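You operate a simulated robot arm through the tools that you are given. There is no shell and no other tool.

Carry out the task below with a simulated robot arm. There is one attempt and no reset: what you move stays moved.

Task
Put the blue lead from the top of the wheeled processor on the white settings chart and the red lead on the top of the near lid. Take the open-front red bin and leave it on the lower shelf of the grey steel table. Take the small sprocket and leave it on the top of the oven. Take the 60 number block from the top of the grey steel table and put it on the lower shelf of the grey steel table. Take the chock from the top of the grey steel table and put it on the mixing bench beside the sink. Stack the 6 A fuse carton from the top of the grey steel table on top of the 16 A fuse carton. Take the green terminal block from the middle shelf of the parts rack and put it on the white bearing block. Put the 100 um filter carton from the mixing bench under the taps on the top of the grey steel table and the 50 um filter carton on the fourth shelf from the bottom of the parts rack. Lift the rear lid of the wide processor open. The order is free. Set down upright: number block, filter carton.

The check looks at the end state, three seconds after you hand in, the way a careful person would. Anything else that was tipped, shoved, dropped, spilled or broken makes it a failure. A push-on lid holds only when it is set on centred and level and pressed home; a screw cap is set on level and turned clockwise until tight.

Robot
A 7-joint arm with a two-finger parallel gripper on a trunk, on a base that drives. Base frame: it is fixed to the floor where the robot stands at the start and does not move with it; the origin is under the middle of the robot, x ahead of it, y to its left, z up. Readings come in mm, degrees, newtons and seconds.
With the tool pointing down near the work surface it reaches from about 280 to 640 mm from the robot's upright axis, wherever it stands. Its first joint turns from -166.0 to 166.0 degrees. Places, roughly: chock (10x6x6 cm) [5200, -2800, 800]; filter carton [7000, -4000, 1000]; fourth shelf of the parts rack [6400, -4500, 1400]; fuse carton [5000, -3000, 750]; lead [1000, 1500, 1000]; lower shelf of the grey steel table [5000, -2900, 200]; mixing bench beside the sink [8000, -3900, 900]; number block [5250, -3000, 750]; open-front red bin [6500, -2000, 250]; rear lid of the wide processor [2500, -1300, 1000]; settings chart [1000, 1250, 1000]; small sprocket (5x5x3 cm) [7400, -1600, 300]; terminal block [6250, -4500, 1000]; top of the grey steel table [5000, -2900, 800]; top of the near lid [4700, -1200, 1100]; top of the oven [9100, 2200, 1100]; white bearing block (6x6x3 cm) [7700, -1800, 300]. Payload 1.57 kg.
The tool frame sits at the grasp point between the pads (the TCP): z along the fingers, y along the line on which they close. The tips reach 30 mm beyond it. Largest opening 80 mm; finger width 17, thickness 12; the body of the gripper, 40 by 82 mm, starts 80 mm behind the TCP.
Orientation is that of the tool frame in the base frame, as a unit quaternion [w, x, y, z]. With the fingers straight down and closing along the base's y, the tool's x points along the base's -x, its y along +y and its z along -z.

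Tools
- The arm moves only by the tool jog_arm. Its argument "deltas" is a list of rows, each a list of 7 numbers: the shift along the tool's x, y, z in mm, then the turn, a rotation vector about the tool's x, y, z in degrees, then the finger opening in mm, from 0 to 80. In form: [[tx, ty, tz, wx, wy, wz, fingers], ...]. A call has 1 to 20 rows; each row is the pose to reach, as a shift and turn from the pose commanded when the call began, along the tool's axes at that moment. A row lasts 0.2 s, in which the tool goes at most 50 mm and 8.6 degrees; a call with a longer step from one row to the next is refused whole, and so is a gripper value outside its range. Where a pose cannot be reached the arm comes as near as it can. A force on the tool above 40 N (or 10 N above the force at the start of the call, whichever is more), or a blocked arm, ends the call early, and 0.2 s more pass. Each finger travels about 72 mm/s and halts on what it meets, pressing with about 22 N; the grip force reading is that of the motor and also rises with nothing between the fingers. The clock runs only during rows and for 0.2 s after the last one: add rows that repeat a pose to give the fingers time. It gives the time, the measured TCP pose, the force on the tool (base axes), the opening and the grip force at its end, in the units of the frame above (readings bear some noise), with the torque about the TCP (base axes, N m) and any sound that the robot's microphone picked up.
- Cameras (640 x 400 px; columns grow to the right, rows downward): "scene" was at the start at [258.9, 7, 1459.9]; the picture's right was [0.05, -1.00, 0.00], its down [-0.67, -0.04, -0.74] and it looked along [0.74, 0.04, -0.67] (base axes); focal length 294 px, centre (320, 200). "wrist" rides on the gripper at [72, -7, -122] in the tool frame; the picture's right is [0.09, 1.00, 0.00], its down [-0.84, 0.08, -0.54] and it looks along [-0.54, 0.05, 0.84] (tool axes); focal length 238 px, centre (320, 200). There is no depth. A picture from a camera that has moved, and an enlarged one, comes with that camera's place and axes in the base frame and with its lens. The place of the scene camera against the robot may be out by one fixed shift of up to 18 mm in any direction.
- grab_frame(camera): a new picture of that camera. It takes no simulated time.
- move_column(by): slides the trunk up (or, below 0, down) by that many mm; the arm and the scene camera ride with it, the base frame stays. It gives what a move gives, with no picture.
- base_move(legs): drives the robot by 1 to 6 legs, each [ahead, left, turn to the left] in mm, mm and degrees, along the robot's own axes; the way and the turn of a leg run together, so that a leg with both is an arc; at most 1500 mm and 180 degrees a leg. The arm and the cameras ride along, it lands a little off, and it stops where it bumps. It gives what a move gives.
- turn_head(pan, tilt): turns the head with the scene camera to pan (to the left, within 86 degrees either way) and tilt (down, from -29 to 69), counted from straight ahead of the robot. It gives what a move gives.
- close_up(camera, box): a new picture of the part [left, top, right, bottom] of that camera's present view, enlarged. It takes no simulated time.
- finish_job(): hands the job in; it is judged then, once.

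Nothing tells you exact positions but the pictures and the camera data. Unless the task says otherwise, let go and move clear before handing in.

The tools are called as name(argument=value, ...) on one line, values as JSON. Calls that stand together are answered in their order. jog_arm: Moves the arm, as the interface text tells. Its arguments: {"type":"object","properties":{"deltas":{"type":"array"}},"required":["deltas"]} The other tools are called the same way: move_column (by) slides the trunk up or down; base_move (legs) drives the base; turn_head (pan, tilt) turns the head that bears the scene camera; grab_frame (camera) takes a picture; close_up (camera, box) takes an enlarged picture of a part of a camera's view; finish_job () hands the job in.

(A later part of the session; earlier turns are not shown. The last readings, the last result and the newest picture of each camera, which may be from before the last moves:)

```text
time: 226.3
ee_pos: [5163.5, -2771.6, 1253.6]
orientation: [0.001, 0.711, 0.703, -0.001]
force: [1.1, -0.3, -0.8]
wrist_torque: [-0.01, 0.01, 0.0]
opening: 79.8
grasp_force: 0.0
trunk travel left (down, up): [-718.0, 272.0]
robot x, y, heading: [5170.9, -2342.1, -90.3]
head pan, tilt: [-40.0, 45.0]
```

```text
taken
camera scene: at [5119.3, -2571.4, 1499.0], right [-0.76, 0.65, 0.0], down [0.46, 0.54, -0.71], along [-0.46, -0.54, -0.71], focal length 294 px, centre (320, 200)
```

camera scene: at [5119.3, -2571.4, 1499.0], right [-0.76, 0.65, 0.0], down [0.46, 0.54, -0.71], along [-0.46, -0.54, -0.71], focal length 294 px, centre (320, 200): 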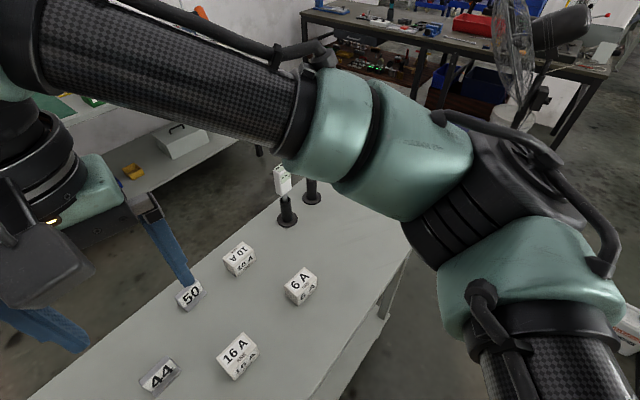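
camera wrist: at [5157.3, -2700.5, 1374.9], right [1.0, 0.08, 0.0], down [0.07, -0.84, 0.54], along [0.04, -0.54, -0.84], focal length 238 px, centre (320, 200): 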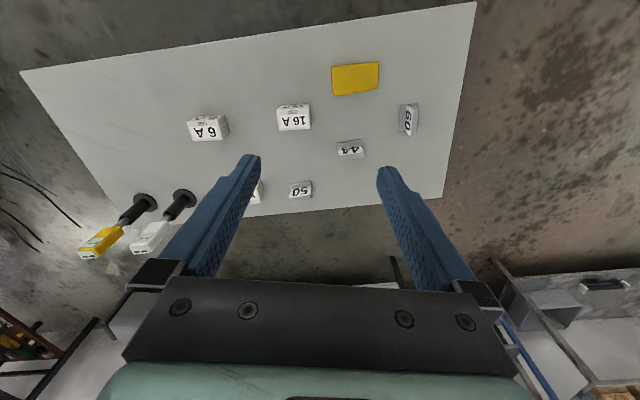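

close_up(camera="wrist", box=[180, 20, 480, 208])

turn_head(pan=15, tilt=60)

close_up(camera="scene", box=[230, 160, 550, 360])

```text
2.13 times, centred on (330, 114) of wrist
camera zoom: at [5157.3, -2700.6, 1374.8], right [1.0, 0.08, 0.0], down [0.07, -0.84, 0.54], along [0.04, -0.54, -0.84], focal length 507 px, centre (299, 383)
```

zoom: 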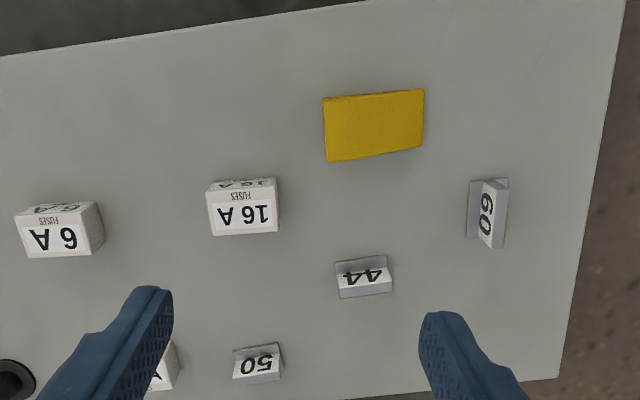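

```text
time: 227.6
ee_pos: [5162.2, -2772.6, 1253.8]
orientation: [0.0, 0.711, 0.704, -0.001]
force: [0.4, -0.2, 0.7]
wrist_torque: [0.01, -0.01, 0.01]
opening: 79.9
grasp_force: 0.1
trunk travel left (down, up): [-718.0, 272.0]
robot x, y, heading: [5166.1, -2342.8, -90.4]
head pan, tilt: [15.0, 60.0]
```

```text
2.00 times, centred on (390, 260) of scene
camera zoom: at [5188.6, -2574.0, 1479.6], right [-0.97, -0.25, 0.0], down [-0.22, 0.84, -0.5], along [0.13, -0.48, -0.87], focal length 588 px, centre (180, 80)
```

zoom: 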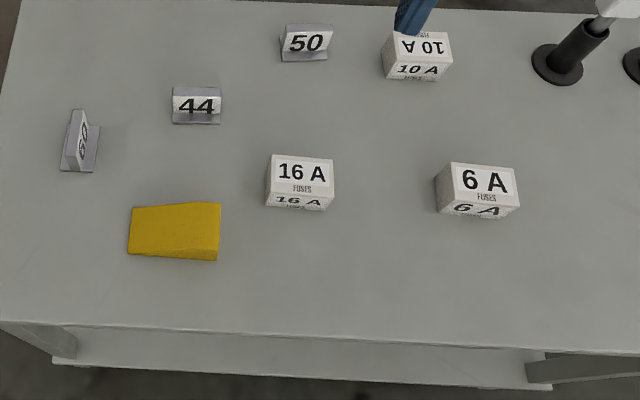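

Everything on the table is clear now: cartons 6 A, 16 A, 10 A, number blocks 44, 50, 60, chock. I'll lower the trunk, and bring the gripper over the 6 A carton, turned to close across its narrow side.

move_column(by=-230)

jog_arm(deltas=[[-10, -24, 0, 0, 0, 8.3, 80], [-20, -48, 0, 0, 0, 16.7, 80], [-30, -72, 0, 0, 0, 25, 80], [-40, -96, 0, 0, 0, 33.4, 80], [-50, -120, 0, 0, 0, 41.7, 80], [-60, -144, 0, 0, 0, 50, 80], [-70, -168, 0, 0, 0, 58.4, 80], [-80, -192, 0, 0, 0, 66.7, 80], [-90, -216, 0, 0, 0, 75, 80], [-102, -240, 0, 0, 0, 83.4, 80], [-102, -240, 0, 0, 0, 83.4, 80]])

grab_frame(camera="wrist")

grab_frame(camera="scene")

```text
time: 230.0
ee_pos: [5162.3, -2772.2, 1024.1]
orientation: [0.001, 0.711, 0.703, -0.001]
force: [-0.2, -0.2, 1.1]
wrist_torque: [0.04, 0.02, -0.02]
opening: 80.0
grasp_force: 0.0
trunk travel left (down, up): [-488.0, 502.0]
robot x, y, heading: [5165.9, -2341.5, -90.3]
head pan, tilt: [15.0, 60.0]
```

```text
time: 232.4
ee_pos: [4920.3, -2872.1, 1023.8]
orientation: [0.001, 0.999, 0.052, -0.001]
force: [0.3, -0.8, -0.7]
wrist_torque: [0.0, 0.0, -0.04]
opening: 79.9
grasp_force: 0.1
trunk travel left (down, up): [-488.0, 502.0]
robot x, y, heading: [5162.8, -2340.5, -90.5]
head pan, tilt: [15.0, 60.0]
```

```text
taken
camera wrist: at [4993.0, -2857.7, 1145.0], right [0.19, -0.98, 0.0], down [-0.82, -0.16, 0.54], along [-0.53, -0.11, -0.84], focal length 238 px, centre (320, 200)
```

wrist: 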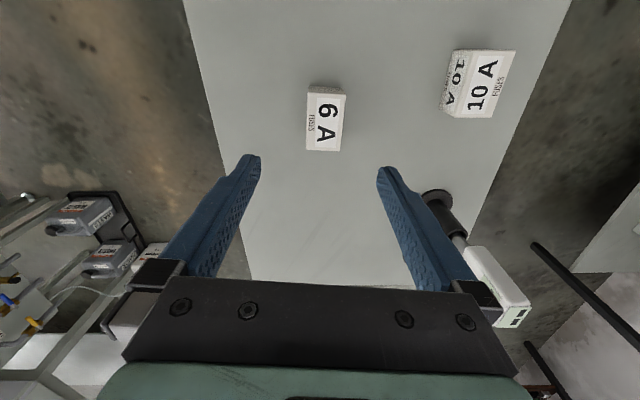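

```text
taken
camera scene: at [5188.7, -2573.9, 1249.6], right [-0.97, -0.25, 0.0], down [-0.22, 0.84, -0.5], along [0.13, -0.48, -0.87], focal length 294 px, centre (320, 200)
```

scene: 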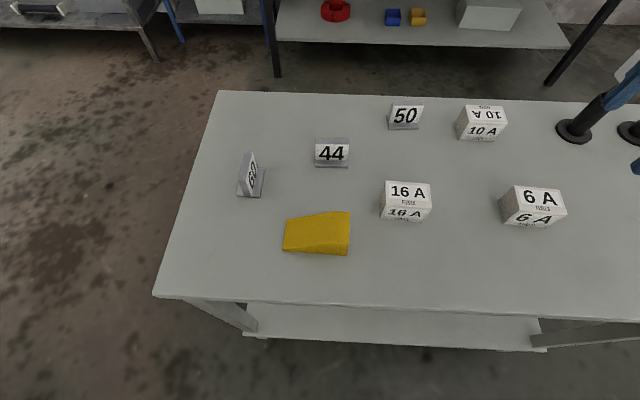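

jog_arm(deltas=[[5, 12, 40, 0, 0, 0, 80], [5, 12, 70, 0, 0, 0, 80], [5, 12, 70, 0, 0, 0, 80]])

grab_frame(camera="wrist")

```text
time: 233.2
ee_pos: [4928.3, -2884.2, 952.6]
orientation: [0.001, 0.999, 0.052, -0.001]
force: [-0.6, -0.6, -0.8]
wrist_torque: [0.02, -0.02, -0.01]
opening: 79.8
grasp_force: 0.0
trunk travel left (down, up): [-488.0, 502.0]
robot x, y, heading: [5166.2, -2337.8, -90.2]
head pan, tilt: [15.0, 60.0]
```

```text
taken
camera wrist: at [5000.2, -2869.3, 1074.3], right [0.2, -0.98, 0.0], down [-0.82, -0.16, 0.54], along [-0.53, -0.11, -0.84], focal length 238 px, centre (320, 200)
```

wrist: 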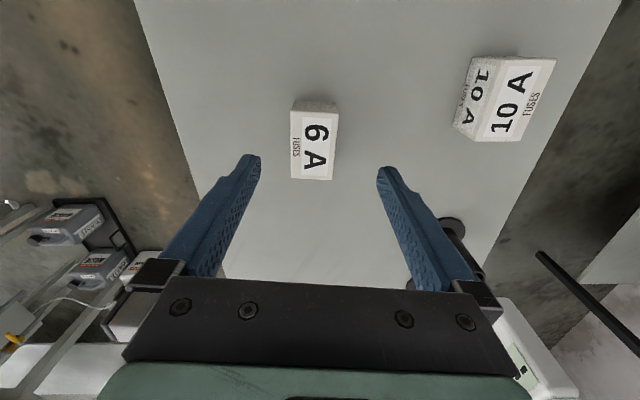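

Carton 6 A: centre ≈ (4912, -2881), about 73×47 mm. Descending over it.

jog_arm(deltas=[[-8, -2.5, 30, 0, 0, 0, 80], [-15.4, -4.8, 60, 0, 0, 0, 80], [-15.4, -4.8, 75, 0, 0, 0, 80], [-15.4, -4.8, 75, 0, 0, 0, 80]])

grab_frame(camera="wrist")

```text
time: 234.2
ee_pos: [4911.4, -2881.4, 878.8]
orientation: [0.0, 0.999, 0.053, 0.0]
force: [0.1, 0.3, -0.4]
wrist_torque: [-0.01, -0.01, 0.0]
opening: 79.9
grasp_force: 0.1
trunk travel left (down, up): [-488.0, 502.0]
robot x, y, heading: [5164.5, -2341.8, -90.7]
head pan, tilt: [15.0, 60.0]
```

```text
taken
camera wrist: at [4983.0, -2867.3, 999.2], right [0.2, -0.98, 0.0], down [-0.82, -0.16, 0.54], along [-0.53, -0.11, -0.84], focal length 238 px, centre (320, 200)
```

wrist: 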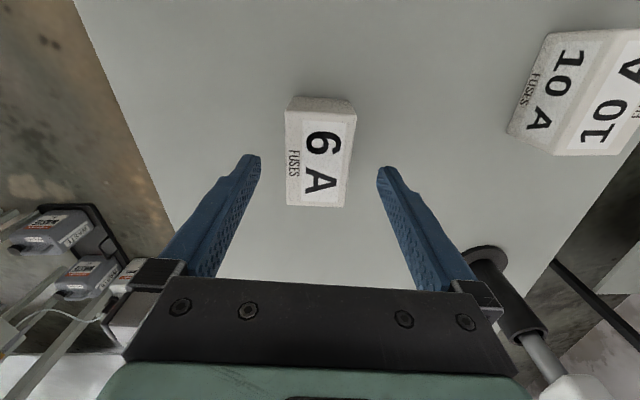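

jog_arm(deltas=[[0, 0, 12, 0, 0, 0, 80], [0, 0, 24, 0, 0, 0, 80], [0, 0, 24, 0, 0, 0, 80]])

grab_frame(camera="wrist")

turn_head(pan=-25, tilt=45)

grab_frame(camera="scene")

```text
time: 235.0
ee_pos: [4910.8, -2880.5, 854.6]
orientation: [0.001, 0.999, 0.052, 0.0]
force: [0.1, 0.1, -0.4]
wrist_torque: [-0.03, 0.02, -0.01]
opening: 80.0
grasp_force: 0.1
trunk travel left (down, up): [-488.0, 502.0]
robot x, y, heading: [5166.9, -2341.9, -90.6]
head pan, tilt: [15.0, 60.0]
```

```text
taken
camera wrist: at [4982.6, -2866.7, 975.3], right [0.2, -0.98, 0.0], down [-0.82, -0.16, 0.54], along [-0.53, -0.11, -0.84], focal length 238 px, centre (320, 200)
```

wrist: 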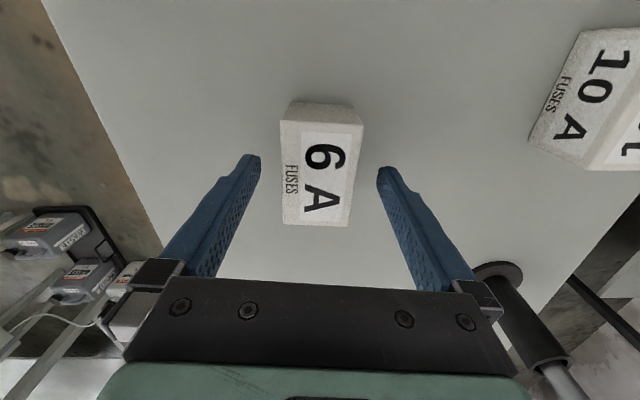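

```text
time: 236.0
ee_pos: [4911.5, -2882.0, 854.6]
orientation: [0.0, 0.999, 0.052, 0.0]
force: [-0.4, -0.3, 0.8]
wrist_torque: [0.01, -0.02, 0.02]
opening: 79.9
grasp_force: 0.1
trunk travel left (down, up): [-488.0, 502.0]
robot x, y, heading: [5166.1, -2339.0, -90.2]
head pan, tilt: [-25.0, 45.0]
```

```text
taken
camera scene: at [5137.1, -2583.0, 1269.0], right [-0.9, 0.43, 0.0], down [0.3, 0.64, -0.71], along [-0.3, -0.64, -0.71], focal length 294 px, centre (320, 200)
```

scene: 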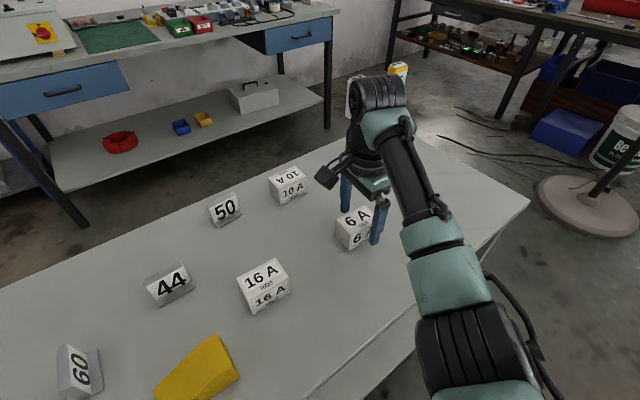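

jog_arm(deltas=[[0, 0.5, 8, 0, 0, 0, 80], [0, 0.5, 16, 0, 0, 0, 80], [0, 0.5, 24, 0, 0, 0, 80], [0, 0.5, 24, 0, 0, 0, 80]])

grab_frame(camera="wrist")

close_up(camera="scene", box=[280, 120, 440, 280])

```text
time: 237.0
ee_pos: [4911.5, -2880.3, 830.7]
orientation: [0.001, 0.999, 0.052, 0.001]
force: [0.7, -0.4, 0.1]
wrist_torque: [-0.04, -0.04, -0.03]
opening: 79.8
grasp_force: 0.1
trunk travel left (down, up): [-488.0, 502.0]
robot x, y, heading: [5167.8, -2344.4, -90.6]
head pan, tilt: [-25.0, 45.0]
```

```text
taken
camera wrist: at [4983.4, -2866.8, 951.8], right [0.2, -0.98, 0.0], down [-0.82, -0.16, 0.54], along [-0.53, -0.11, -0.84], focal length 238 px, centre (320, 200)
```

wrist: 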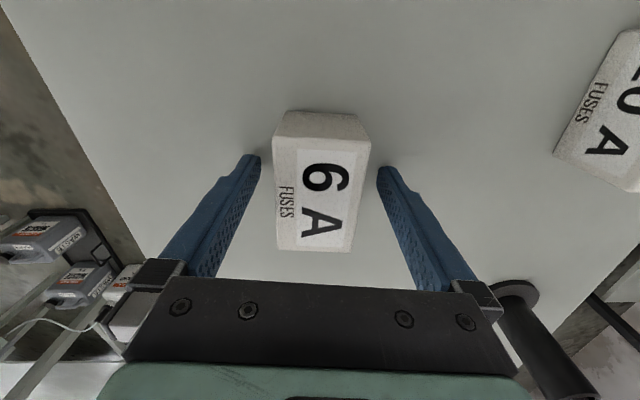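

```text
2.50 times, centred on (360, 200) of scene
camera zoom: at [5137.0, -2582.9, 1269.0], right [-0.9, 0.43, 0.0], down [0.3, 0.64, -0.71], along [-0.3, -0.64, -0.71], focal length 736 px, centre (220, 200)
```

zoom: 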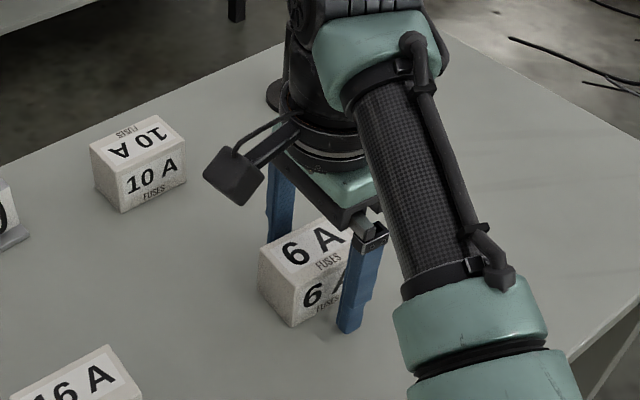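

jog_arm(deltas=[[0, 0, 0, 0, 0, 0, 65], [0, 0, 0, 0, 0, 0, 50], [0, 0, 0, 0, 0, 0, 35], [0, 0, 0, 0, 0, 0, 20], [0, 0, 0, 0, 0, 0, 20]])

grab_frame(camera="wrist")

```text
time: 238.2
ee_pos: [4911.9, -2880.8, 831.3]
orientation: [0.0, 0.999, 0.052, 0.0]
force: [0.2, 0.1, 0.3]
wrist_torque: [0.04, 0.01, 0.0]
opening: 45.0
grasp_force: 22.2
trunk travel left (down, up): [-488.0, 502.0]
robot x, y, heading: [5170.2, -2341.1, -90.4]
head pan, tilt: [-25.0, 45.0]
```

```text
taken
camera wrist: at [4983.2, -2866.8, 952.0], right [0.2, -0.98, 0.0], down [-0.82, -0.16, 0.54], along [-0.53, -0.11, -0.84], focal length 238 px, centre (320, 200)
```

wrist: 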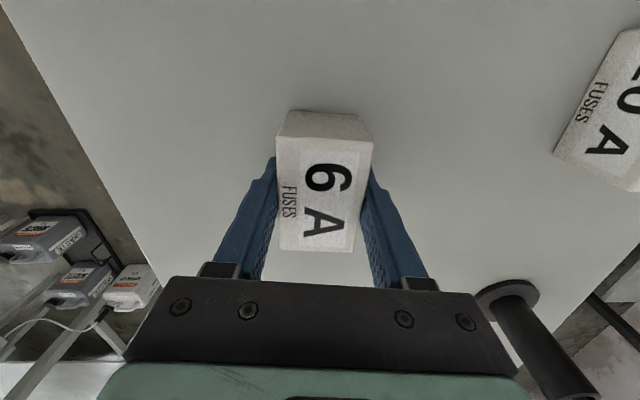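

Gripped (45 mm). Lifting and moving over the 16 A carton.

jog_arm(deltas=[[0, 0, -10, 0, 0, 0, 20], [0, 0, -40, 0, 0, 0, 20], [0, 0, -80, 0, 0, 0, 20], [0, 0, -115, 0, 0, 0, 20], [30, -4, -120, 0, 0, -0.5, 20], [70, -7, -120, 0, 0, -1, 20], [115, -13, -120, 0, 0, -1.5, 20], [160, -18, -120, 0, 0, -2, 20], [200, -21.3, -120, 0, 0, -2.5, 20], [200, -21.3, -120, 0, 0, -2.5, 20]])

grab_frame(camera="wrist")

turn_head(pan=0, tilt=50)

grab_frame(camera="scene")

```text
time: 240.4
ee_pos: [5109.5, -2837.4, 950.7]
orientation: [0.0, 0.997, 0.073, 0.0]
force: [-0.2, -0.3, -0.5]
wrist_torque: [0.01, 0.01, -0.04]
opening: 44.6
grasp_force: 21.8
trunk travel left (down, up): [-488.0, 502.0]
robot x, y, heading: [5168.4, -2343.4, -90.2]
head pan, tilt: [-25.0, 45.0]
```

```text
taken
camera wrist: at [5180.3, -2821.0, 1071.5], right [0.24, -0.97, 0.0], down [-0.82, -0.2, 0.54], along [-0.53, -0.13, -0.84], focal length 238 px, centre (320, 200)
```

wrist: 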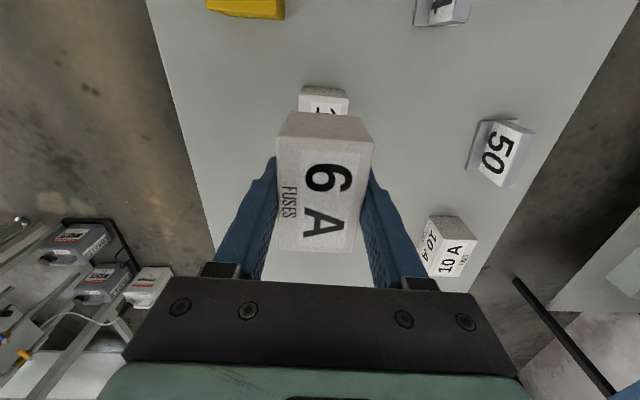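

```text
time: 241.3
ee_pos: [5110.0, -2838.3, 949.9]
orientation: [0.0, 0.997, 0.073, 0.0]
force: [0.0, 0.0, -1.1]
wrist_torque: [0.02, -0.01, 0.02]
opening: 44.4
grasp_force: 22.6
trunk travel left (down, up): [-488.0, 502.0]
robot x, y, heading: [5166.9, -2340.0, -90.3]
head pan, tilt: [0.0, 50.0]
```

```text
taken
camera scene: at [5171.3, -2586.6, 1262.1], right [-1.0, 0.01, 0.0], down [0.01, 0.77, -0.64], along [-0.01, -0.64, -0.77], focal length 294 px, centre (320, 200)
```

scene: 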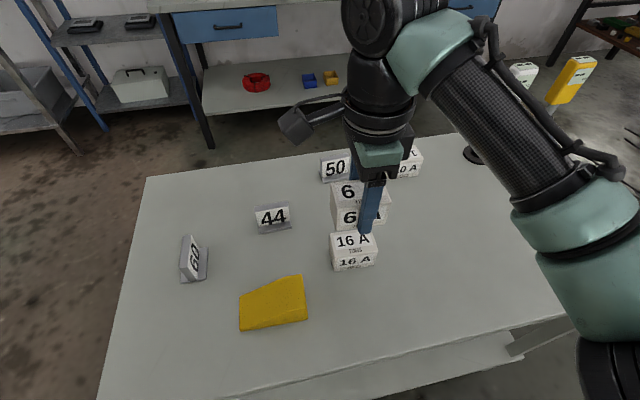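

jog_arm(deltas=[[-2.5, 0, 30, 0, 0, 0, 20], [-2.5, 0, 55, 0, 0, 0, 20], [-2.5, 0, 66, 0, 0, 0, 20], [-2.5, 0, 66, 0, 0, 0, 20]])

close_up(camera="scene", box=[240, 140, 460, 300])

grab_frame(camera="wrist")

```text
time: 242.3
ee_pos: [5106.6, -2838.7, 884.3]
orientation: [0.001, 0.997, 0.074, 0.0]
force: [0.7, -0.1, -1.1]
wrist_torque: [-0.01, 0.04, -0.04]
opening: 44.6
grasp_force: 21.7
trunk travel left (down, up): [-488.0, 502.0]
robot x, y, heading: [5170.1, -2342.0, -90.4]
head pan, tilt: [0.0, 50.0]
```

```text
2.50 times, centred on (350, 220) of scene
camera zoom: at [5171.4, -2586.6, 1262.1], right [-1.0, 0.01, 0.0], down [0.01, 0.77, -0.64], along [0.0, -0.64, -0.77], focal length 736 px, centre (245, 150)
```

zoom: 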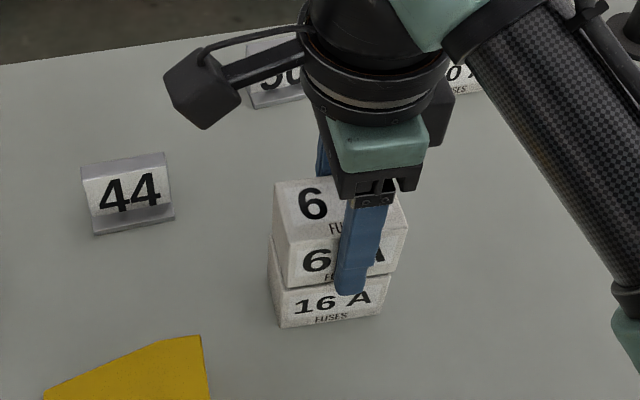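

```text
taken
camera wrist: at [5176.8, -2822.3, 1005.2], right [0.24, -0.97, 0.0], down [-0.82, -0.2, 0.54], along [-0.53, -0.13, -0.84], focal length 238 px, centre (320, 200)
```

wrist: 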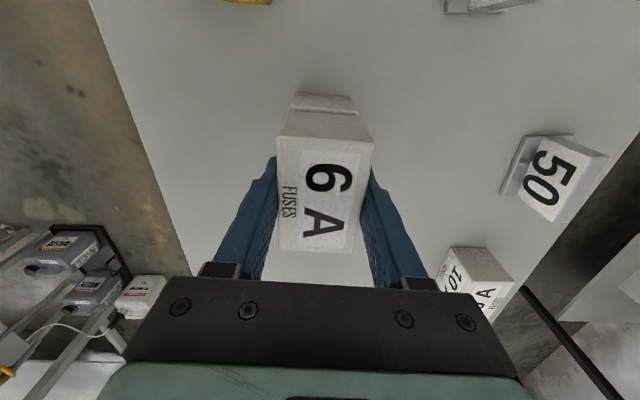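

jog_arm(deltas=[[0, 0, 2, 0, 0, 0, 20], [0, 0, 4, 0, 0, 0, 20], [0, 0, 6, 0, 0, 0, 20], [0, 0, 8, 0, 0, 0, 20], [0, 0, 8, 0, 0, 0, 20]])

```text
time: 243.5
ee_pos: [5105.7, -2838.5, 880.2]
orientation: [0.003, 0.997, 0.074, -0.001]
force: [-0.2, -1.2, 26.9]
wrist_torque: [0.35, -0.06, 0.14]
opening: 44.7
grasp_force: 22.0
trunk travel left (down, up): [-488.0, 502.0]
robot x, y, heading: [5167.7, -2340.9, -90.4]
head pan, tilt: [0.0, 50.0]
```

jog_arm(deltas=[[0, 0, -3.5, 0, 0, 0, 44], [0, 0, -3.5, 0, 0, 0, 48], [0, 0, -3.5, 0, 0, 0, 56], [0, 0, -3.5, 0, 0, 0, 66], [0, 0, -3.5, 0, 0, 0, 78], [0, 0, -3.5, 0, 0, 0, 78], [0, 0, -30, 0, 0, 0, 78], [0, 0, -70, 0, 0, 0, 78], [0, 0, -110, 0, 0, 0, 78]])

grab_frame(camera="wrist")

close_up(camera="scene", box=[240, 140, 460, 300])

```text
time: 245.5
ee_pos: [5107.0, -2839.0, 987.8]
orientation: [0.001, 0.997, 0.074, 0.0]
force: [-0.6, -1.0, -0.1]
wrist_torque: [0.02, 0.01, -0.04]
opening: 78.1
grasp_force: 0.0
trunk travel left (down, up): [-488.0, 502.0]
robot x, y, heading: [5167.9, -2344.1, -90.4]
head pan, tilt: [0.0, 50.0]
```

```text
taken
camera wrist: at [5177.6, -2821.3, 1108.4], right [0.24, -0.97, 0.0], down [-0.82, -0.2, 0.54], along [-0.53, -0.13, -0.84], focal length 238 px, centre (320, 200)
```

wrist: 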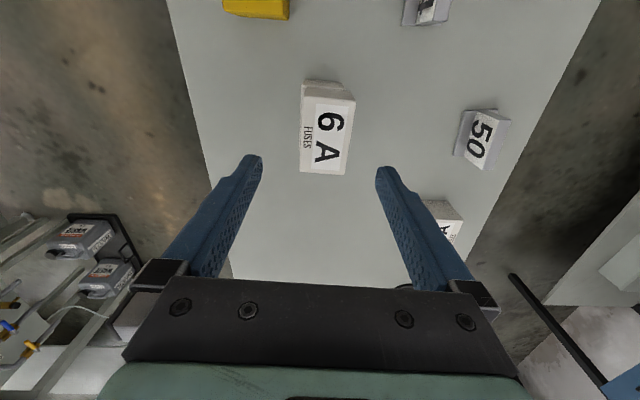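

```text
2.50 times, centred on (350, 220) of scene
camera zoom: at [5171.5, -2586.2, 1262.1], right [-1.0, 0.01, 0.0], down [0.01, 0.77, -0.64], along [0.0, -0.64, -0.77], focal length 736 px, centre (245, 150)
```

zoom: 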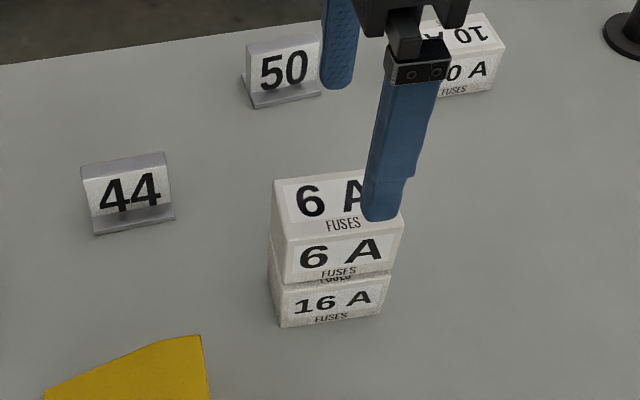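

Stack looks good. Next the 60 block: moving above it (length axis matches the present closing direction).

jog_arm(deltas=[[40, 4, 0, 0, 0, 0, 80], [80, 8, 0, 0, 0, 0, 80], [120, 11, 0, 0, 0, 0, 80], [160, 15, 0, 0, 0, 0, 80], [200, 19, 0, 0, 0, 0, 80], [240, 23, 0, 0, 0, 0, 80], [260, 24.5, 20, 0, 0, 0, 80], [260, 24.5, 20, 0, 0, 0, 80]])

grab_frame(camera="wrist")

turn_head(pan=20, tilt=50)

grab_frame(camera="scene")

```text
time: 247.3
ee_pos: [5368.8, -2824.2, 965.9]
orientation: [0.001, 0.997, 0.075, -0.001]
force: [-0.2, 0.5, 0.2]
wrist_torque: [0.04, 0.01, -0.01]
opening: 80.4
grasp_force: 0.1
trunk travel left (down, up): [-488.0, 502.0]
robot x, y, heading: [5168.3, -2341.0, -90.3]
head pan, tilt: [0.0, 50.0]
```

```text
taken
camera wrist: at [5437.7, -2807.8, 1088.1], right [0.24, -0.97, 0.0], down [-0.82, -0.2, 0.54], along [-0.53, -0.13, -0.84], focal length 238 px, centre (320, 200)
```

wrist: 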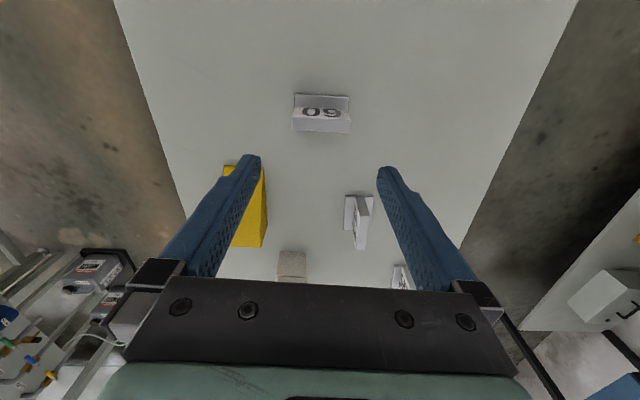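

```text
time: 248.2
ee_pos: [5368.2, -2824.1, 967.8]
orientation: [0.001, 0.997, 0.075, 0.001]
force: [1.0, -0.3, -0.3]
wrist_torque: [-0.03, -0.01, 0.0]
opening: 80.2
grasp_force: 0.0
trunk travel left (down, up): [-488.0, 502.0]
robot x, y, heading: [5168.0, -2345.9, -90.8]
head pan, tilt: [20.0, 50.0]
```

```text
taken
camera scene: at [5197.7, -2582.0, 1262.1], right [-0.94, -0.33, 0.0], down [-0.26, 0.72, -0.64], along [0.22, -0.61, -0.77], focal length 294 px, centre (320, 200)
```

scene: 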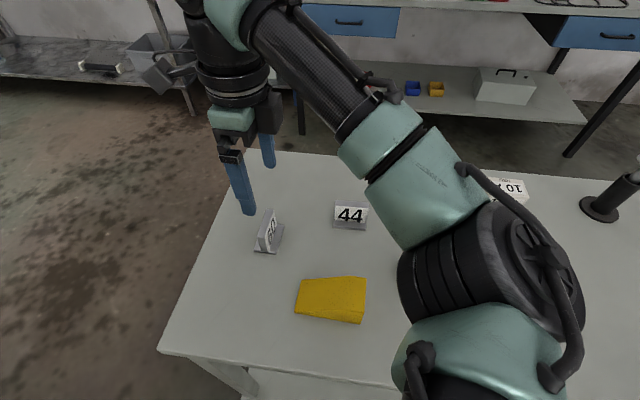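

jog_arm(deltas=[[3, 0.5, 35, 0, 0, 0, 80], [3, 0.5, 70, 0, 0, 0, 80], [3, 0.5, 88, 0, 0, 0, 80], [3, 0.5, 88, 0, 0, 0, 80]])

grab_frame(camera="wrist")

close_up(camera="scene", box=[160, 120, 360, 320])

```text
time: 249.2
ee_pos: [5368.7, -2824.2, 878.3]
orientation: [0.001, 0.997, 0.074, 0.0]
force: [-0.6, 0.7, -0.1]
wrist_torque: [-0.03, -0.01, 0.03]
opening: 80.0
grasp_force: 0.1
trunk travel left (down, up): [-488.0, 502.0]
robot x, y, heading: [5168.3, -2339.2, -90.2]
head pan, tilt: [20.0, 50.0]
```

```text
taken
camera wrist: at [5439.9, -2807.6, 999.9], right [0.24, -0.97, 0.0], down [-0.82, -0.2, 0.54], along [-0.53, -0.13, -0.84], focal length 238 px, centre (320, 200)
```

wrist: 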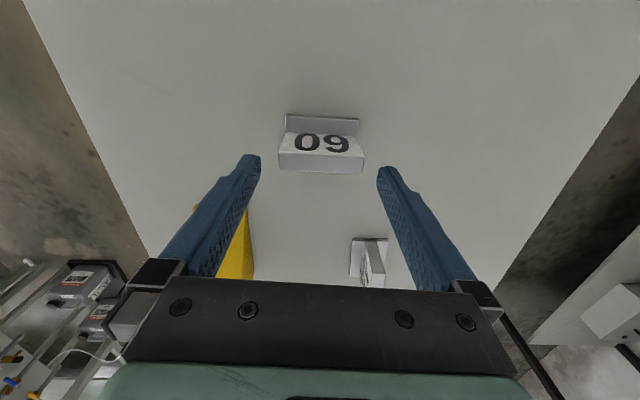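

```text
2.00 times, centred on (260, 220) of scene
camera zoom: at [5197.7, -2582.0, 1262.1], right [-0.94, -0.34, 0.0], down [-0.26, 0.72, -0.64], along [0.22, -0.61, -0.77], focal length 588 px, centre (440, 160)
```

zoom: 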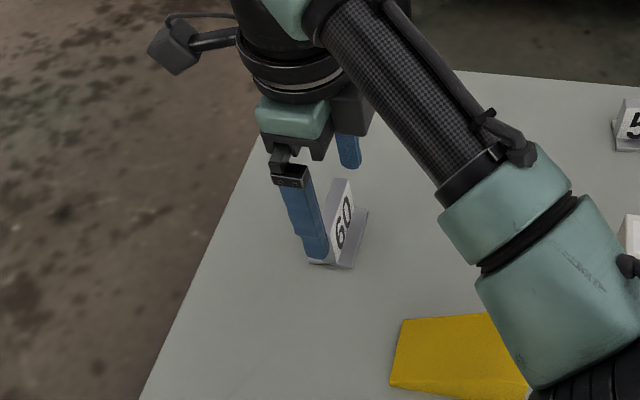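

jog_arm(deltas=[[3, 1.8, 12, 0, 0, 0, 80], [3, 1.8, 26, 0, 0, 0, 80], [3, 1.8, 40, 0, 0, 0, 80], [3, 1.8, 40, 0, 0, 0, 80]])

grab_frame(camera="wrist")

close_up(camera="scene", box=[160, 120, 360, 320])

```text
time: 250.2
ee_pos: [5373.0, -2826.7, 837.7]
orientation: [0.0, 0.997, 0.075, 0.0]
force: [-0.4, -0.4, -0.8]
wrist_torque: [-0.01, 0.01, 0.01]
opening: 79.9
grasp_force: 0.0
trunk travel left (down, up): [-488.0, 502.0]
robot x, y, heading: [5165.5, -2340.3, -90.4]
head pan, tilt: [20.0, 50.0]
```

```text
taken
camera wrist: at [5443.6, -2809.8, 959.8], right [0.24, -0.97, 0.0], down [-0.82, -0.2, 0.54], along [-0.53, -0.13, -0.84], focal length 238 px, centre (320, 200)
```

wrist: 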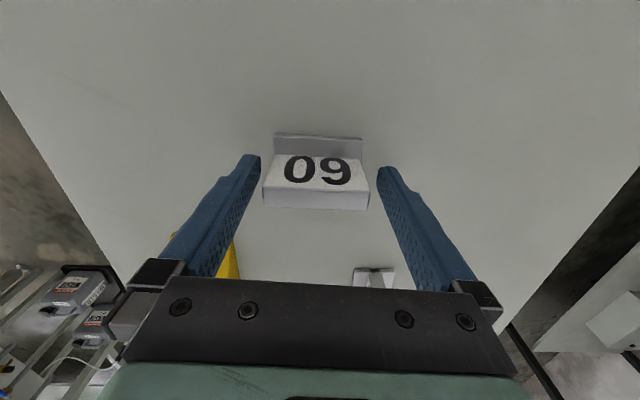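

```text
2.00 times, centred on (260, 220) of scene
camera zoom: at [5197.7, -2582.0, 1262.1], right [-0.94, -0.34, 0.0], down [-0.26, 0.72, -0.64], along [0.22, -0.61, -0.77], focal length 588 px, centre (440, 160)
```

zoom: 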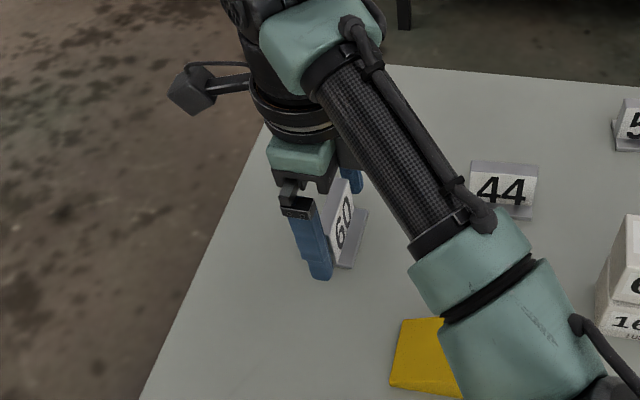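

jog_arm(deltas=[[3, -1.2, 0, 0, 0, 0, 74], [3, -1.2, 0, 0, 0, 0, 66], [3, -1.2, 0, 0, 0, 0, 58], [3, -1.2, 0, 0, 0, 0, 50], [3, -1.2, 0, 0, 0, 0, 40], [3, -1.2, 0, 0, 0, 0, 40]])

grab_frame(camera="wrist")

```text
time: 251.6
ee_pos: [5375.7, -2825.2, 838.8]
orientation: [0.0, 0.997, 0.074, 0.001]
force: [0.7, 0.6, -0.4]
wrist_torque: [0.08, -0.02, -0.03]
opening: 59.9
grasp_force: 21.6
trunk travel left (down, up): [-488.0, 502.0]
robot x, y, heading: [5167.3, -2343.8, -90.5]
head pan, tilt: [20.0, 50.0]
```

```text
taken
camera wrist: at [5446.4, -2807.8, 959.8], right [0.24, -0.97, 0.0], down [-0.82, -0.2, 0.54], along [-0.53, -0.13, -0.84], focal length 238 px, centre (320, 200)
```

wrist: 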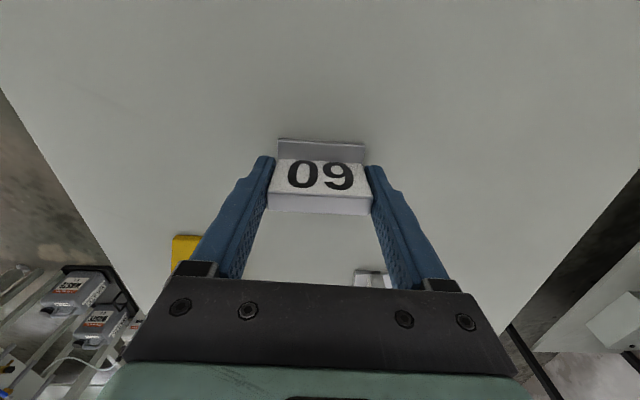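

Block 60 gripped (60 mm). Lifting it, tucking in, backing off from the table and lowering the trunk so the arm can go under the table top.

jog_arm(deltas=[[0, 0, -10, 0, 0, 0, 40], [0, 0, -40, 0, 0, 0, 40], [0, 0, -80, 0, 0, 0, 40], [0, 0, -120, 0, 0, 0, 40], [0, 0, -155, 0, 0, 0, 40], [-40, 0, -160, 0, 0, 0, 40], [-80, -10, -160, 0, 0, 0, 40], [-120, -20, -160, 0, 0, 0, 40], [-160, -32, -160, 0, 0, 0, 40], [-200, -50, -160, 0, 0, 0, 40], [-202, -80, -160, 0, 0, 0, 40], [-202, -80, -160, 0, 0, 0, 40]])

base_move(legs=[[-380, 0, 0]])

turn_head(pan=0, tilt=40)

grab_frame(camera="scene")

```text
time: 254.2
ee_pos: [5163.6, -2775.4, 999.8]
orientation: [0.0, 0.997, 0.074, -0.001]
force: [-0.5, 0.0, -1.0]
wrist_torque: [0.01, 0.01, 0.0]
opening: 59.7
grasp_force: 21.9
trunk travel left (down, up): [-488.0, 502.0]
robot x, y, heading: [5164.3, -2344.1, -90.6]
head pan, tilt: [20.0, 50.0]
```

```text
time: 256.6
ee_pos: [5167.2, -2396.0, 999.1]
orientation: [0.001, 0.997, 0.074, 0.0]
force: [-0.3, 0.7, -2.0]
wrist_torque: [0.01, 0.0, 0.03]
opening: 59.8
grasp_force: 21.8
trunk travel left (down, up): [-488.0, 502.0]
robot x, y, heading: [5172.7, -1960.6, -90.5]
head pan, tilt: [20.0, 50.0]
```

```text
time: 257.4
ee_pos: [5167.6, -2397.9, 999.1]
orientation: [0.0, 0.997, 0.075, 0.0]
force: [-0.7, 0.6, -1.1]
wrist_torque: [0.01, -0.01, -0.01]
opening: 59.6
grasp_force: 22.3
trunk travel left (down, up): [-488.0, 502.0]
robot x, y, heading: [5171.0, -1965.5, -90.5]
head pan, tilt: [0.0, 40.0]
```

```text
taken
camera scene: at [5174.0, -2215.5, 1276.2], right [-1.0, 0.01, 0.0], down [0.0, 0.64, -0.77], along [0.0, -0.77, -0.64], focal length 294 px, centre (320, 200)
```

scene: 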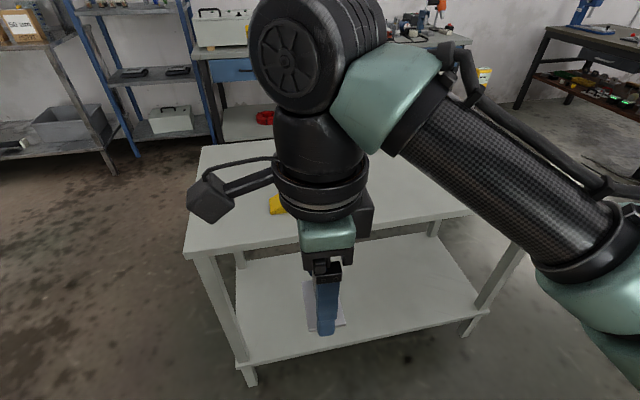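

move_column(by=-400)

move_column(by=-80)

jog_arm(deltas=[[0, 0, 40, 0, 0, 0, 40], [0, 0, 80, 0, 0, 0, 40], [0, 0, 120, 0, 0, 0, 40], [0, 0, 160, 0, 0, 0, 40], [0, 0, 195, 0, 0, 0, 40], [0, 0, 195, 0, 0, 0, 40]])

grab_frame(camera="scene")

grab_frame(camera="wrist")

```text
time: 261.2
ee_pos: [5167.1, -2396.2, 599.2]
orientation: [0.001, 0.997, 0.074, 0.0]
force: [-0.1, -0.7, -1.5]
wrist_torque: [0.01, 0.01, -0.01]
opening: 59.7
grasp_force: 21.7
trunk travel left (down, up): [-88.0, 902.0]
robot x, y, heading: [5169.1, -1960.6, -90.4]
head pan, tilt: [0.0, 40.0]
```

```text
time: 262.4
ee_pos: [5166.5, -2397.1, 519.9]
orientation: [0.0, 0.997, 0.074, 0.0]
force: [0.7, -0.1, -1.2]
wrist_torque: [0.01, 0.02, -0.02]
opening: 59.7
grasp_force: 21.8
trunk travel left (down, up): [-8.0, 982.0]
robot x, y, heading: [5171.7, -1963.0, -90.4]
head pan, tilt: [0.0, 40.0]
```

```text
time: 263.8
ee_pos: [5167.8, -2397.7, 323.8]
orientation: [0.001, 0.997, 0.074, 0.0]
force: [-0.4, -0.3, -0.4]
wrist_torque: [-0.02, 0.02, 0.03]
opening: 59.8
grasp_force: 22.1
trunk travel left (down, up): [-8.0, 982.0]
robot x, y, heading: [5169.9, -1966.4, -90.6]
head pan, tilt: [0.0, 40.0]
```

```text
taken
camera scene: at [5174.0, -2215.5, 796.3], right [-1.0, 0.01, 0.0], down [0.0, 0.64, -0.77], along [0.0, -0.77, -0.64], focal length 294 px, centre (320, 200)
```

scene: 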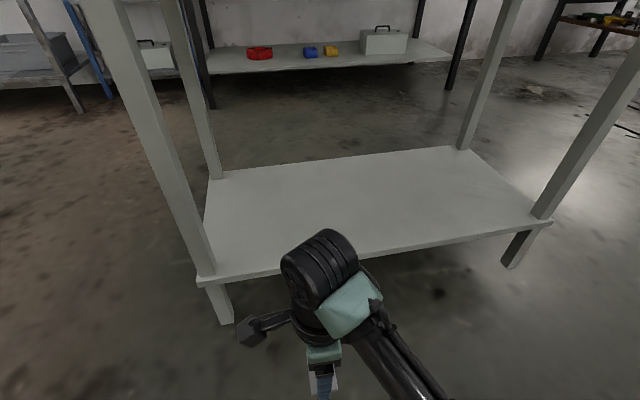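

```text
taken
camera wrist: at [5238.0, -2380.0, 445.1], right [0.24, -0.97, 0.0], down [-0.82, -0.2, 0.54], along [-0.53, -0.13, -0.84], focal length 238 px, centre (320, 200)
```

wrist: 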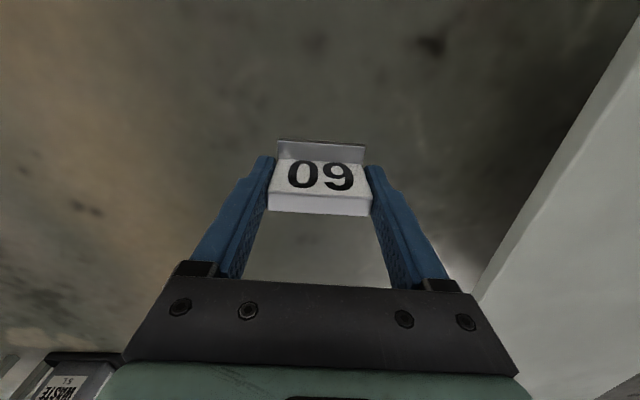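

base_move(legs=[[310, 0, 0]])

grab_frame(camera="scene")

grab_frame(camera="wrist")

```text
time: 265.9
ee_pos: [5167.8, -2705.1, 325.1]
orientation: [0.0, 0.997, 0.075, 0.0]
force: [-0.1, 0.6, -0.3]
wrist_torque: [-0.01, -0.01, 0.0]
opening: 59.9
grasp_force: 22.2
trunk travel left (down, up): [-8.0, 982.0]
robot x, y, heading: [5164.3, -2269.7, -90.4]
head pan, tilt: [0.0, 40.0]
```

```text
taken
camera scene: at [5172.5, -2523.2, 796.3], right [-1.0, 0.01, 0.0], down [0.0, 0.64, -0.77], along [0.0, -0.77, -0.64], focal length 294 px, centre (320, 200)
```

scene: 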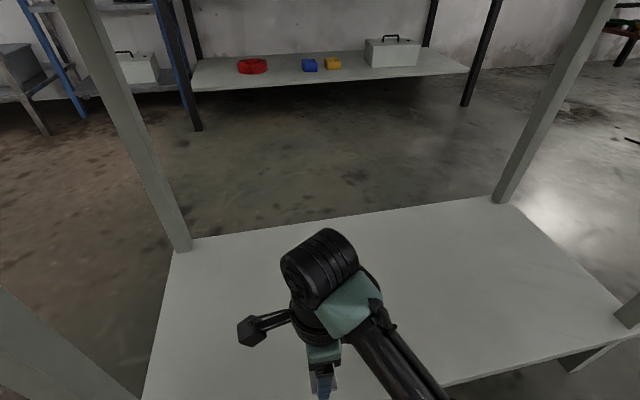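

```text
taken
camera wrist: at [5236.8, -2687.7, 445.5], right [0.24, -0.97, 0.0], down [-0.82, -0.2, 0.54], along [-0.53, -0.13, -0.84], focal length 238 px, centre (320, 200)
```

wrist: 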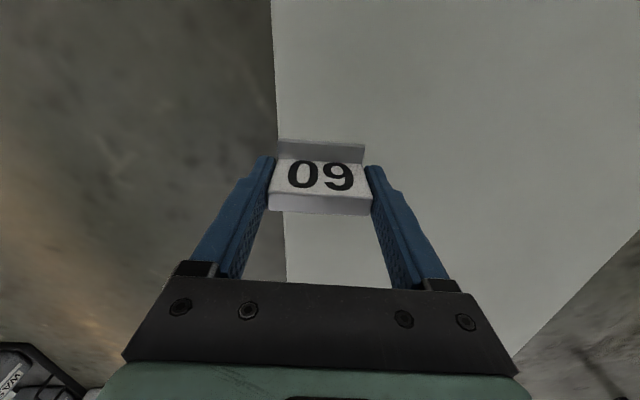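

jog_arm(deltas=[[15, 30, 0, 0, 0, 0, 40], [30, 60, 0, 0, 0, 0, 40], [45, 85, 0, 0, 0, 0, 40], [57, 104, 10, 0, 0, 0, 40], [57, 104, 30, 0, 0, 0, 40], [57, 104, 42, 0, 0, 0, 40], [57, 104, 42, 0, 0, 0, 40]])

grab_frame(camera="wrist")

grab_frame(camera="scene")

```text
time: 267.5
ee_pos: [5239.1, -2800.4, 281.7]
orientation: [-0.001, 0.997, 0.075, 0.0]
force: [0.5, 0.5, -0.7]
wrist_torque: [0.02, -0.01, -0.02]
opening: 59.8
grasp_force: 21.9
trunk travel left (down, up): [-8.0, 982.0]
robot x, y, heading: [5166.5, -2273.1, -90.5]
head pan, tilt: [0.0, 40.0]
```

```text
taken
camera wrist: at [5309.0, -2782.6, 402.8], right [0.24, -0.97, 0.0], down [-0.82, -0.2, 0.54], along [-0.53, -0.13, -0.84], focal length 238 px, centre (320, 200)
```

wrist: 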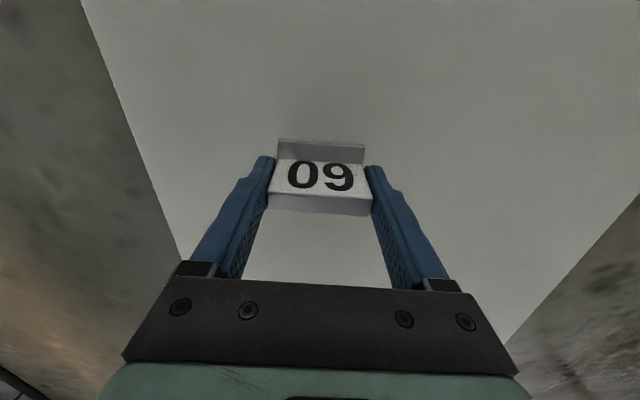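

```text
taken
camera scene: at [5172.5, -2523.2, 796.3], right [-1.0, 0.01, 0.0], down [0.0, 0.64, -0.77], along [0.0, -0.77, -0.64], focal length 294 px, centre (320, 200)
```

scene: 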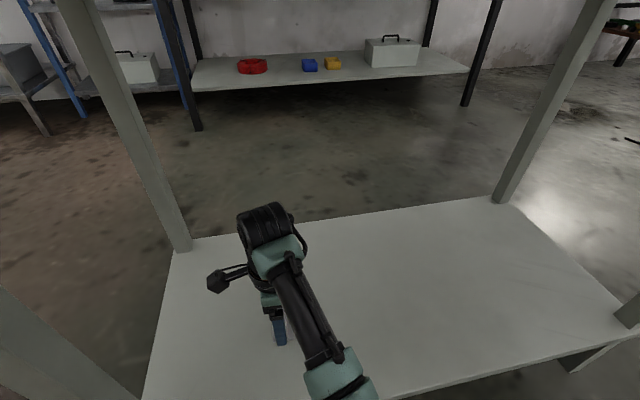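

Lowering gently to contact on the shelf.

jog_arm(deltas=[[0, 0, 3, 0, 0, 0, 40], [0, 0, 6, 0, 0, 0, 40], [0, 0, 9, 0, 0, 0, 40], [0, 0, 12, 0, 0, 0, 40], [0, 0, 15, 0, 0, 0, 40], [0, 0, 15, 0, 0, 0, 40]])

```text
time: 268.9
ee_pos: [5236.8, -2799.7, 266.0]
orientation: [0.0, 0.997, 0.075, -0.001]
force: [0.2, -0.1, -1.4]
wrist_torque: [0.02, -0.01, -0.02]
opening: 59.7
grasp_force: 22.0
trunk travel left (down, up): [-8.0, 982.0]
robot x, y, heading: [5172.6, -2267.7, -90.5]
head pan, tilt: [0.0, 40.0]
```

jog_arm(deltas=[[0, 0, 2, 0, 0, 0, 40], [0, 0, 4, 0, 0, 0, 40], [0, 0, 6, 0, 0, 0, 40], [0, 0, 8, 0, 0, 0, 40], [0, 0, 10, 0, 0, 0, 40], [0, 0, 12, 0, 0, 0, 40]])

grab_frame(camera="wrist")

```text
time: 270.3
ee_pos: [5237.4, -2799.9, 258.2]
orientation: [0.002, 0.997, 0.075, 0.0]
force: [-0.6, 6.0, 18.0]
wrist_torque: [0.52, 0.11, 0.09]
opening: 59.7
grasp_force: 21.2
trunk travel left (down, up): [-8.0, 982.0]
robot x, y, heading: [5168.4, -2272.3, -90.4]
head pan, tilt: [0.0, 40.0]
```

```text
taken
camera wrist: at [5308.5, -2782.3, 379.2], right [0.24, -0.97, 0.0], down [-0.82, -0.2, 0.54], along [-0.53, -0.13, -0.84], focal length 238 px, centre (320, 200)
```

wrist: 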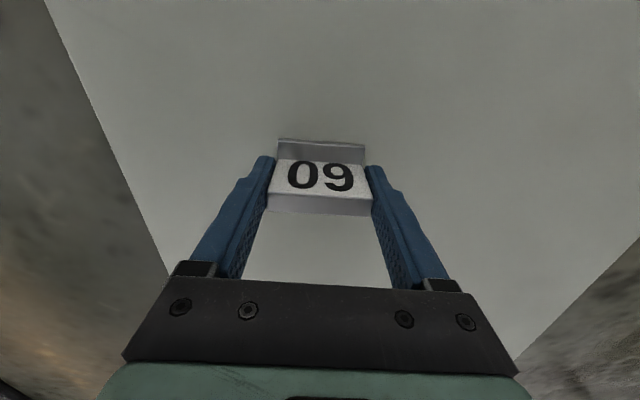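

jog_arm(deltas=[[0, 0, -3.5, 0, 0, 0, 59], [0, 0, -3.5, 0, 0, 0, 63], [0, 0, -3.5, 0, 0, 0, 70], [0, 0, -3.5, 0, 0, 0, 78], [0, 0, -3.5, 0, 0, 0, 80], [0, 0, -20, 0, 0, 0, 80], [0, 0, -60, 0, 0, 0, 80], [0, 0, -90, 0, 0, 0, 80]])

grab_frame(camera="wrist")

```text
time: 272.1
ee_pos: [5236.5, -2797.6, 346.6]
orientation: [0.0, 0.997, 0.075, -0.001]
force: [-0.3, 0.8, 0.1]
wrist_torque: [-0.02, 0.03, 0.01]
opening: 80.3
grasp_force: 0.1
trunk travel left (down, up): [-8.0, 982.0]
robot x, y, heading: [5165.2, -2269.6, -90.1]
head pan, tilt: [0.0, 40.0]
```

```text
taken
camera wrist: at [5308.2, -2781.2, 466.2], right [0.24, -0.97, 0.0], down [-0.82, -0.2, 0.54], along [-0.53, -0.13, -0.84], focal length 238 px, centre (320, 200)
```

wrist: 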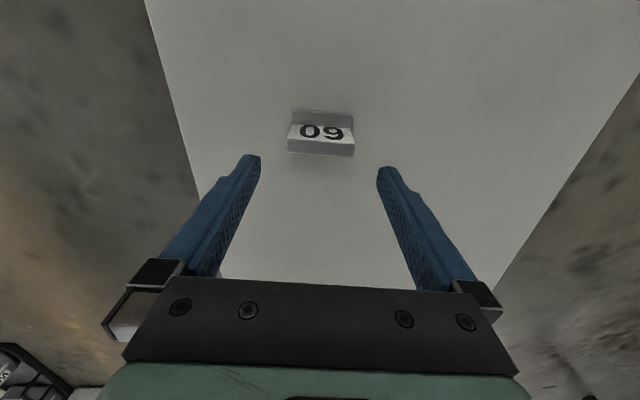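

Block 60 stands on the lower shelf. Now I'll withdraw and look at the trolley's lower shelf for the red bin while the trunk is low.

jog_arm(deltas=[[-15, -30, 0, 0, 0, 0, 80], [-30, -60, 0, 0, 0, 0, 80], [-45, -85, 0, 0, 0, 0, 80], [-57, -104, 0, 0, 0, 0, 80], [-57, -104, 0, 0, 0, 0, 80]])

base_move(legs=[[-450, 0, 0], [0, 0, 90]])

turn_head(pan=0, tilt=15)

grab_frame(camera="scene")

```text
time: 273.3
ee_pos: [5165.6, -2703.9, 346.7]
orientation: [0.0, 0.997, 0.075, 0.001]
force: [-0.2, 0.5, 0.2]
wrist_torque: [-0.02, 0.0, -0.02]
opening: 79.9
grasp_force: 0.0
trunk travel left (down, up): [-8.0, 982.0]
robot x, y, heading: [5169.2, -2270.2, -89.9]
head pan, tilt: [0.0, 40.0]
```

```text
time: 279.8
ee_pos: [5605.2, -1819.4, 345.4]
orientation: [0.0, 0.648, 0.762, 0.0]
force: [1.0, -0.9, -0.5]
wrist_torque: [-0.01, 0.0, 0.02]
opening: 80.3
grasp_force: 0.0
trunk travel left (down, up): [-8.0, 982.0]
robot x, y, heading: [5169.8, -1824.0, 0.6]
head pan, tilt: [0.0, 40.0]
```

```text
time: 280.7
ee_pos: [5605.1, -1819.0, 346.5]
orientation: [0.001, 0.648, 0.762, 0.0]
force: [0.0, -0.9, 1.1]
wrist_torque: [-0.01, -0.03, 0.0]
opening: 80.1
grasp_force: 0.0
trunk travel left (down, up): [-8.0, 982.0]
robot x, y, heading: [5168.8, -1826.5, -0.0]
head pan, tilt: [0.0, 15.0]
```

```text
taken
camera scene: at [5439.6, -1817.2, 835.8], right [0.01, -1.0, 0.0], down [-0.26, 0.0, -0.97], along [0.97, 0.01, -0.26], focal length 294 px, centre (320, 200)
```

scene: 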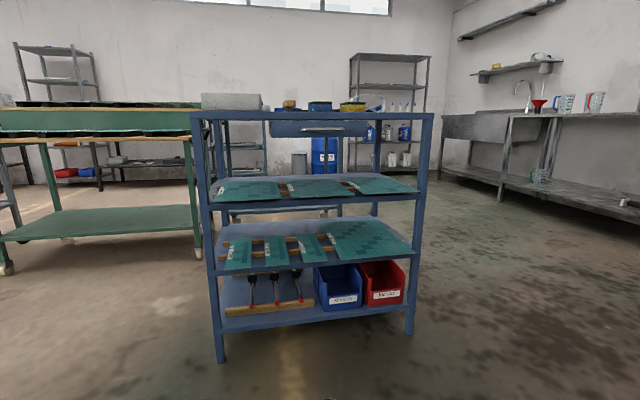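

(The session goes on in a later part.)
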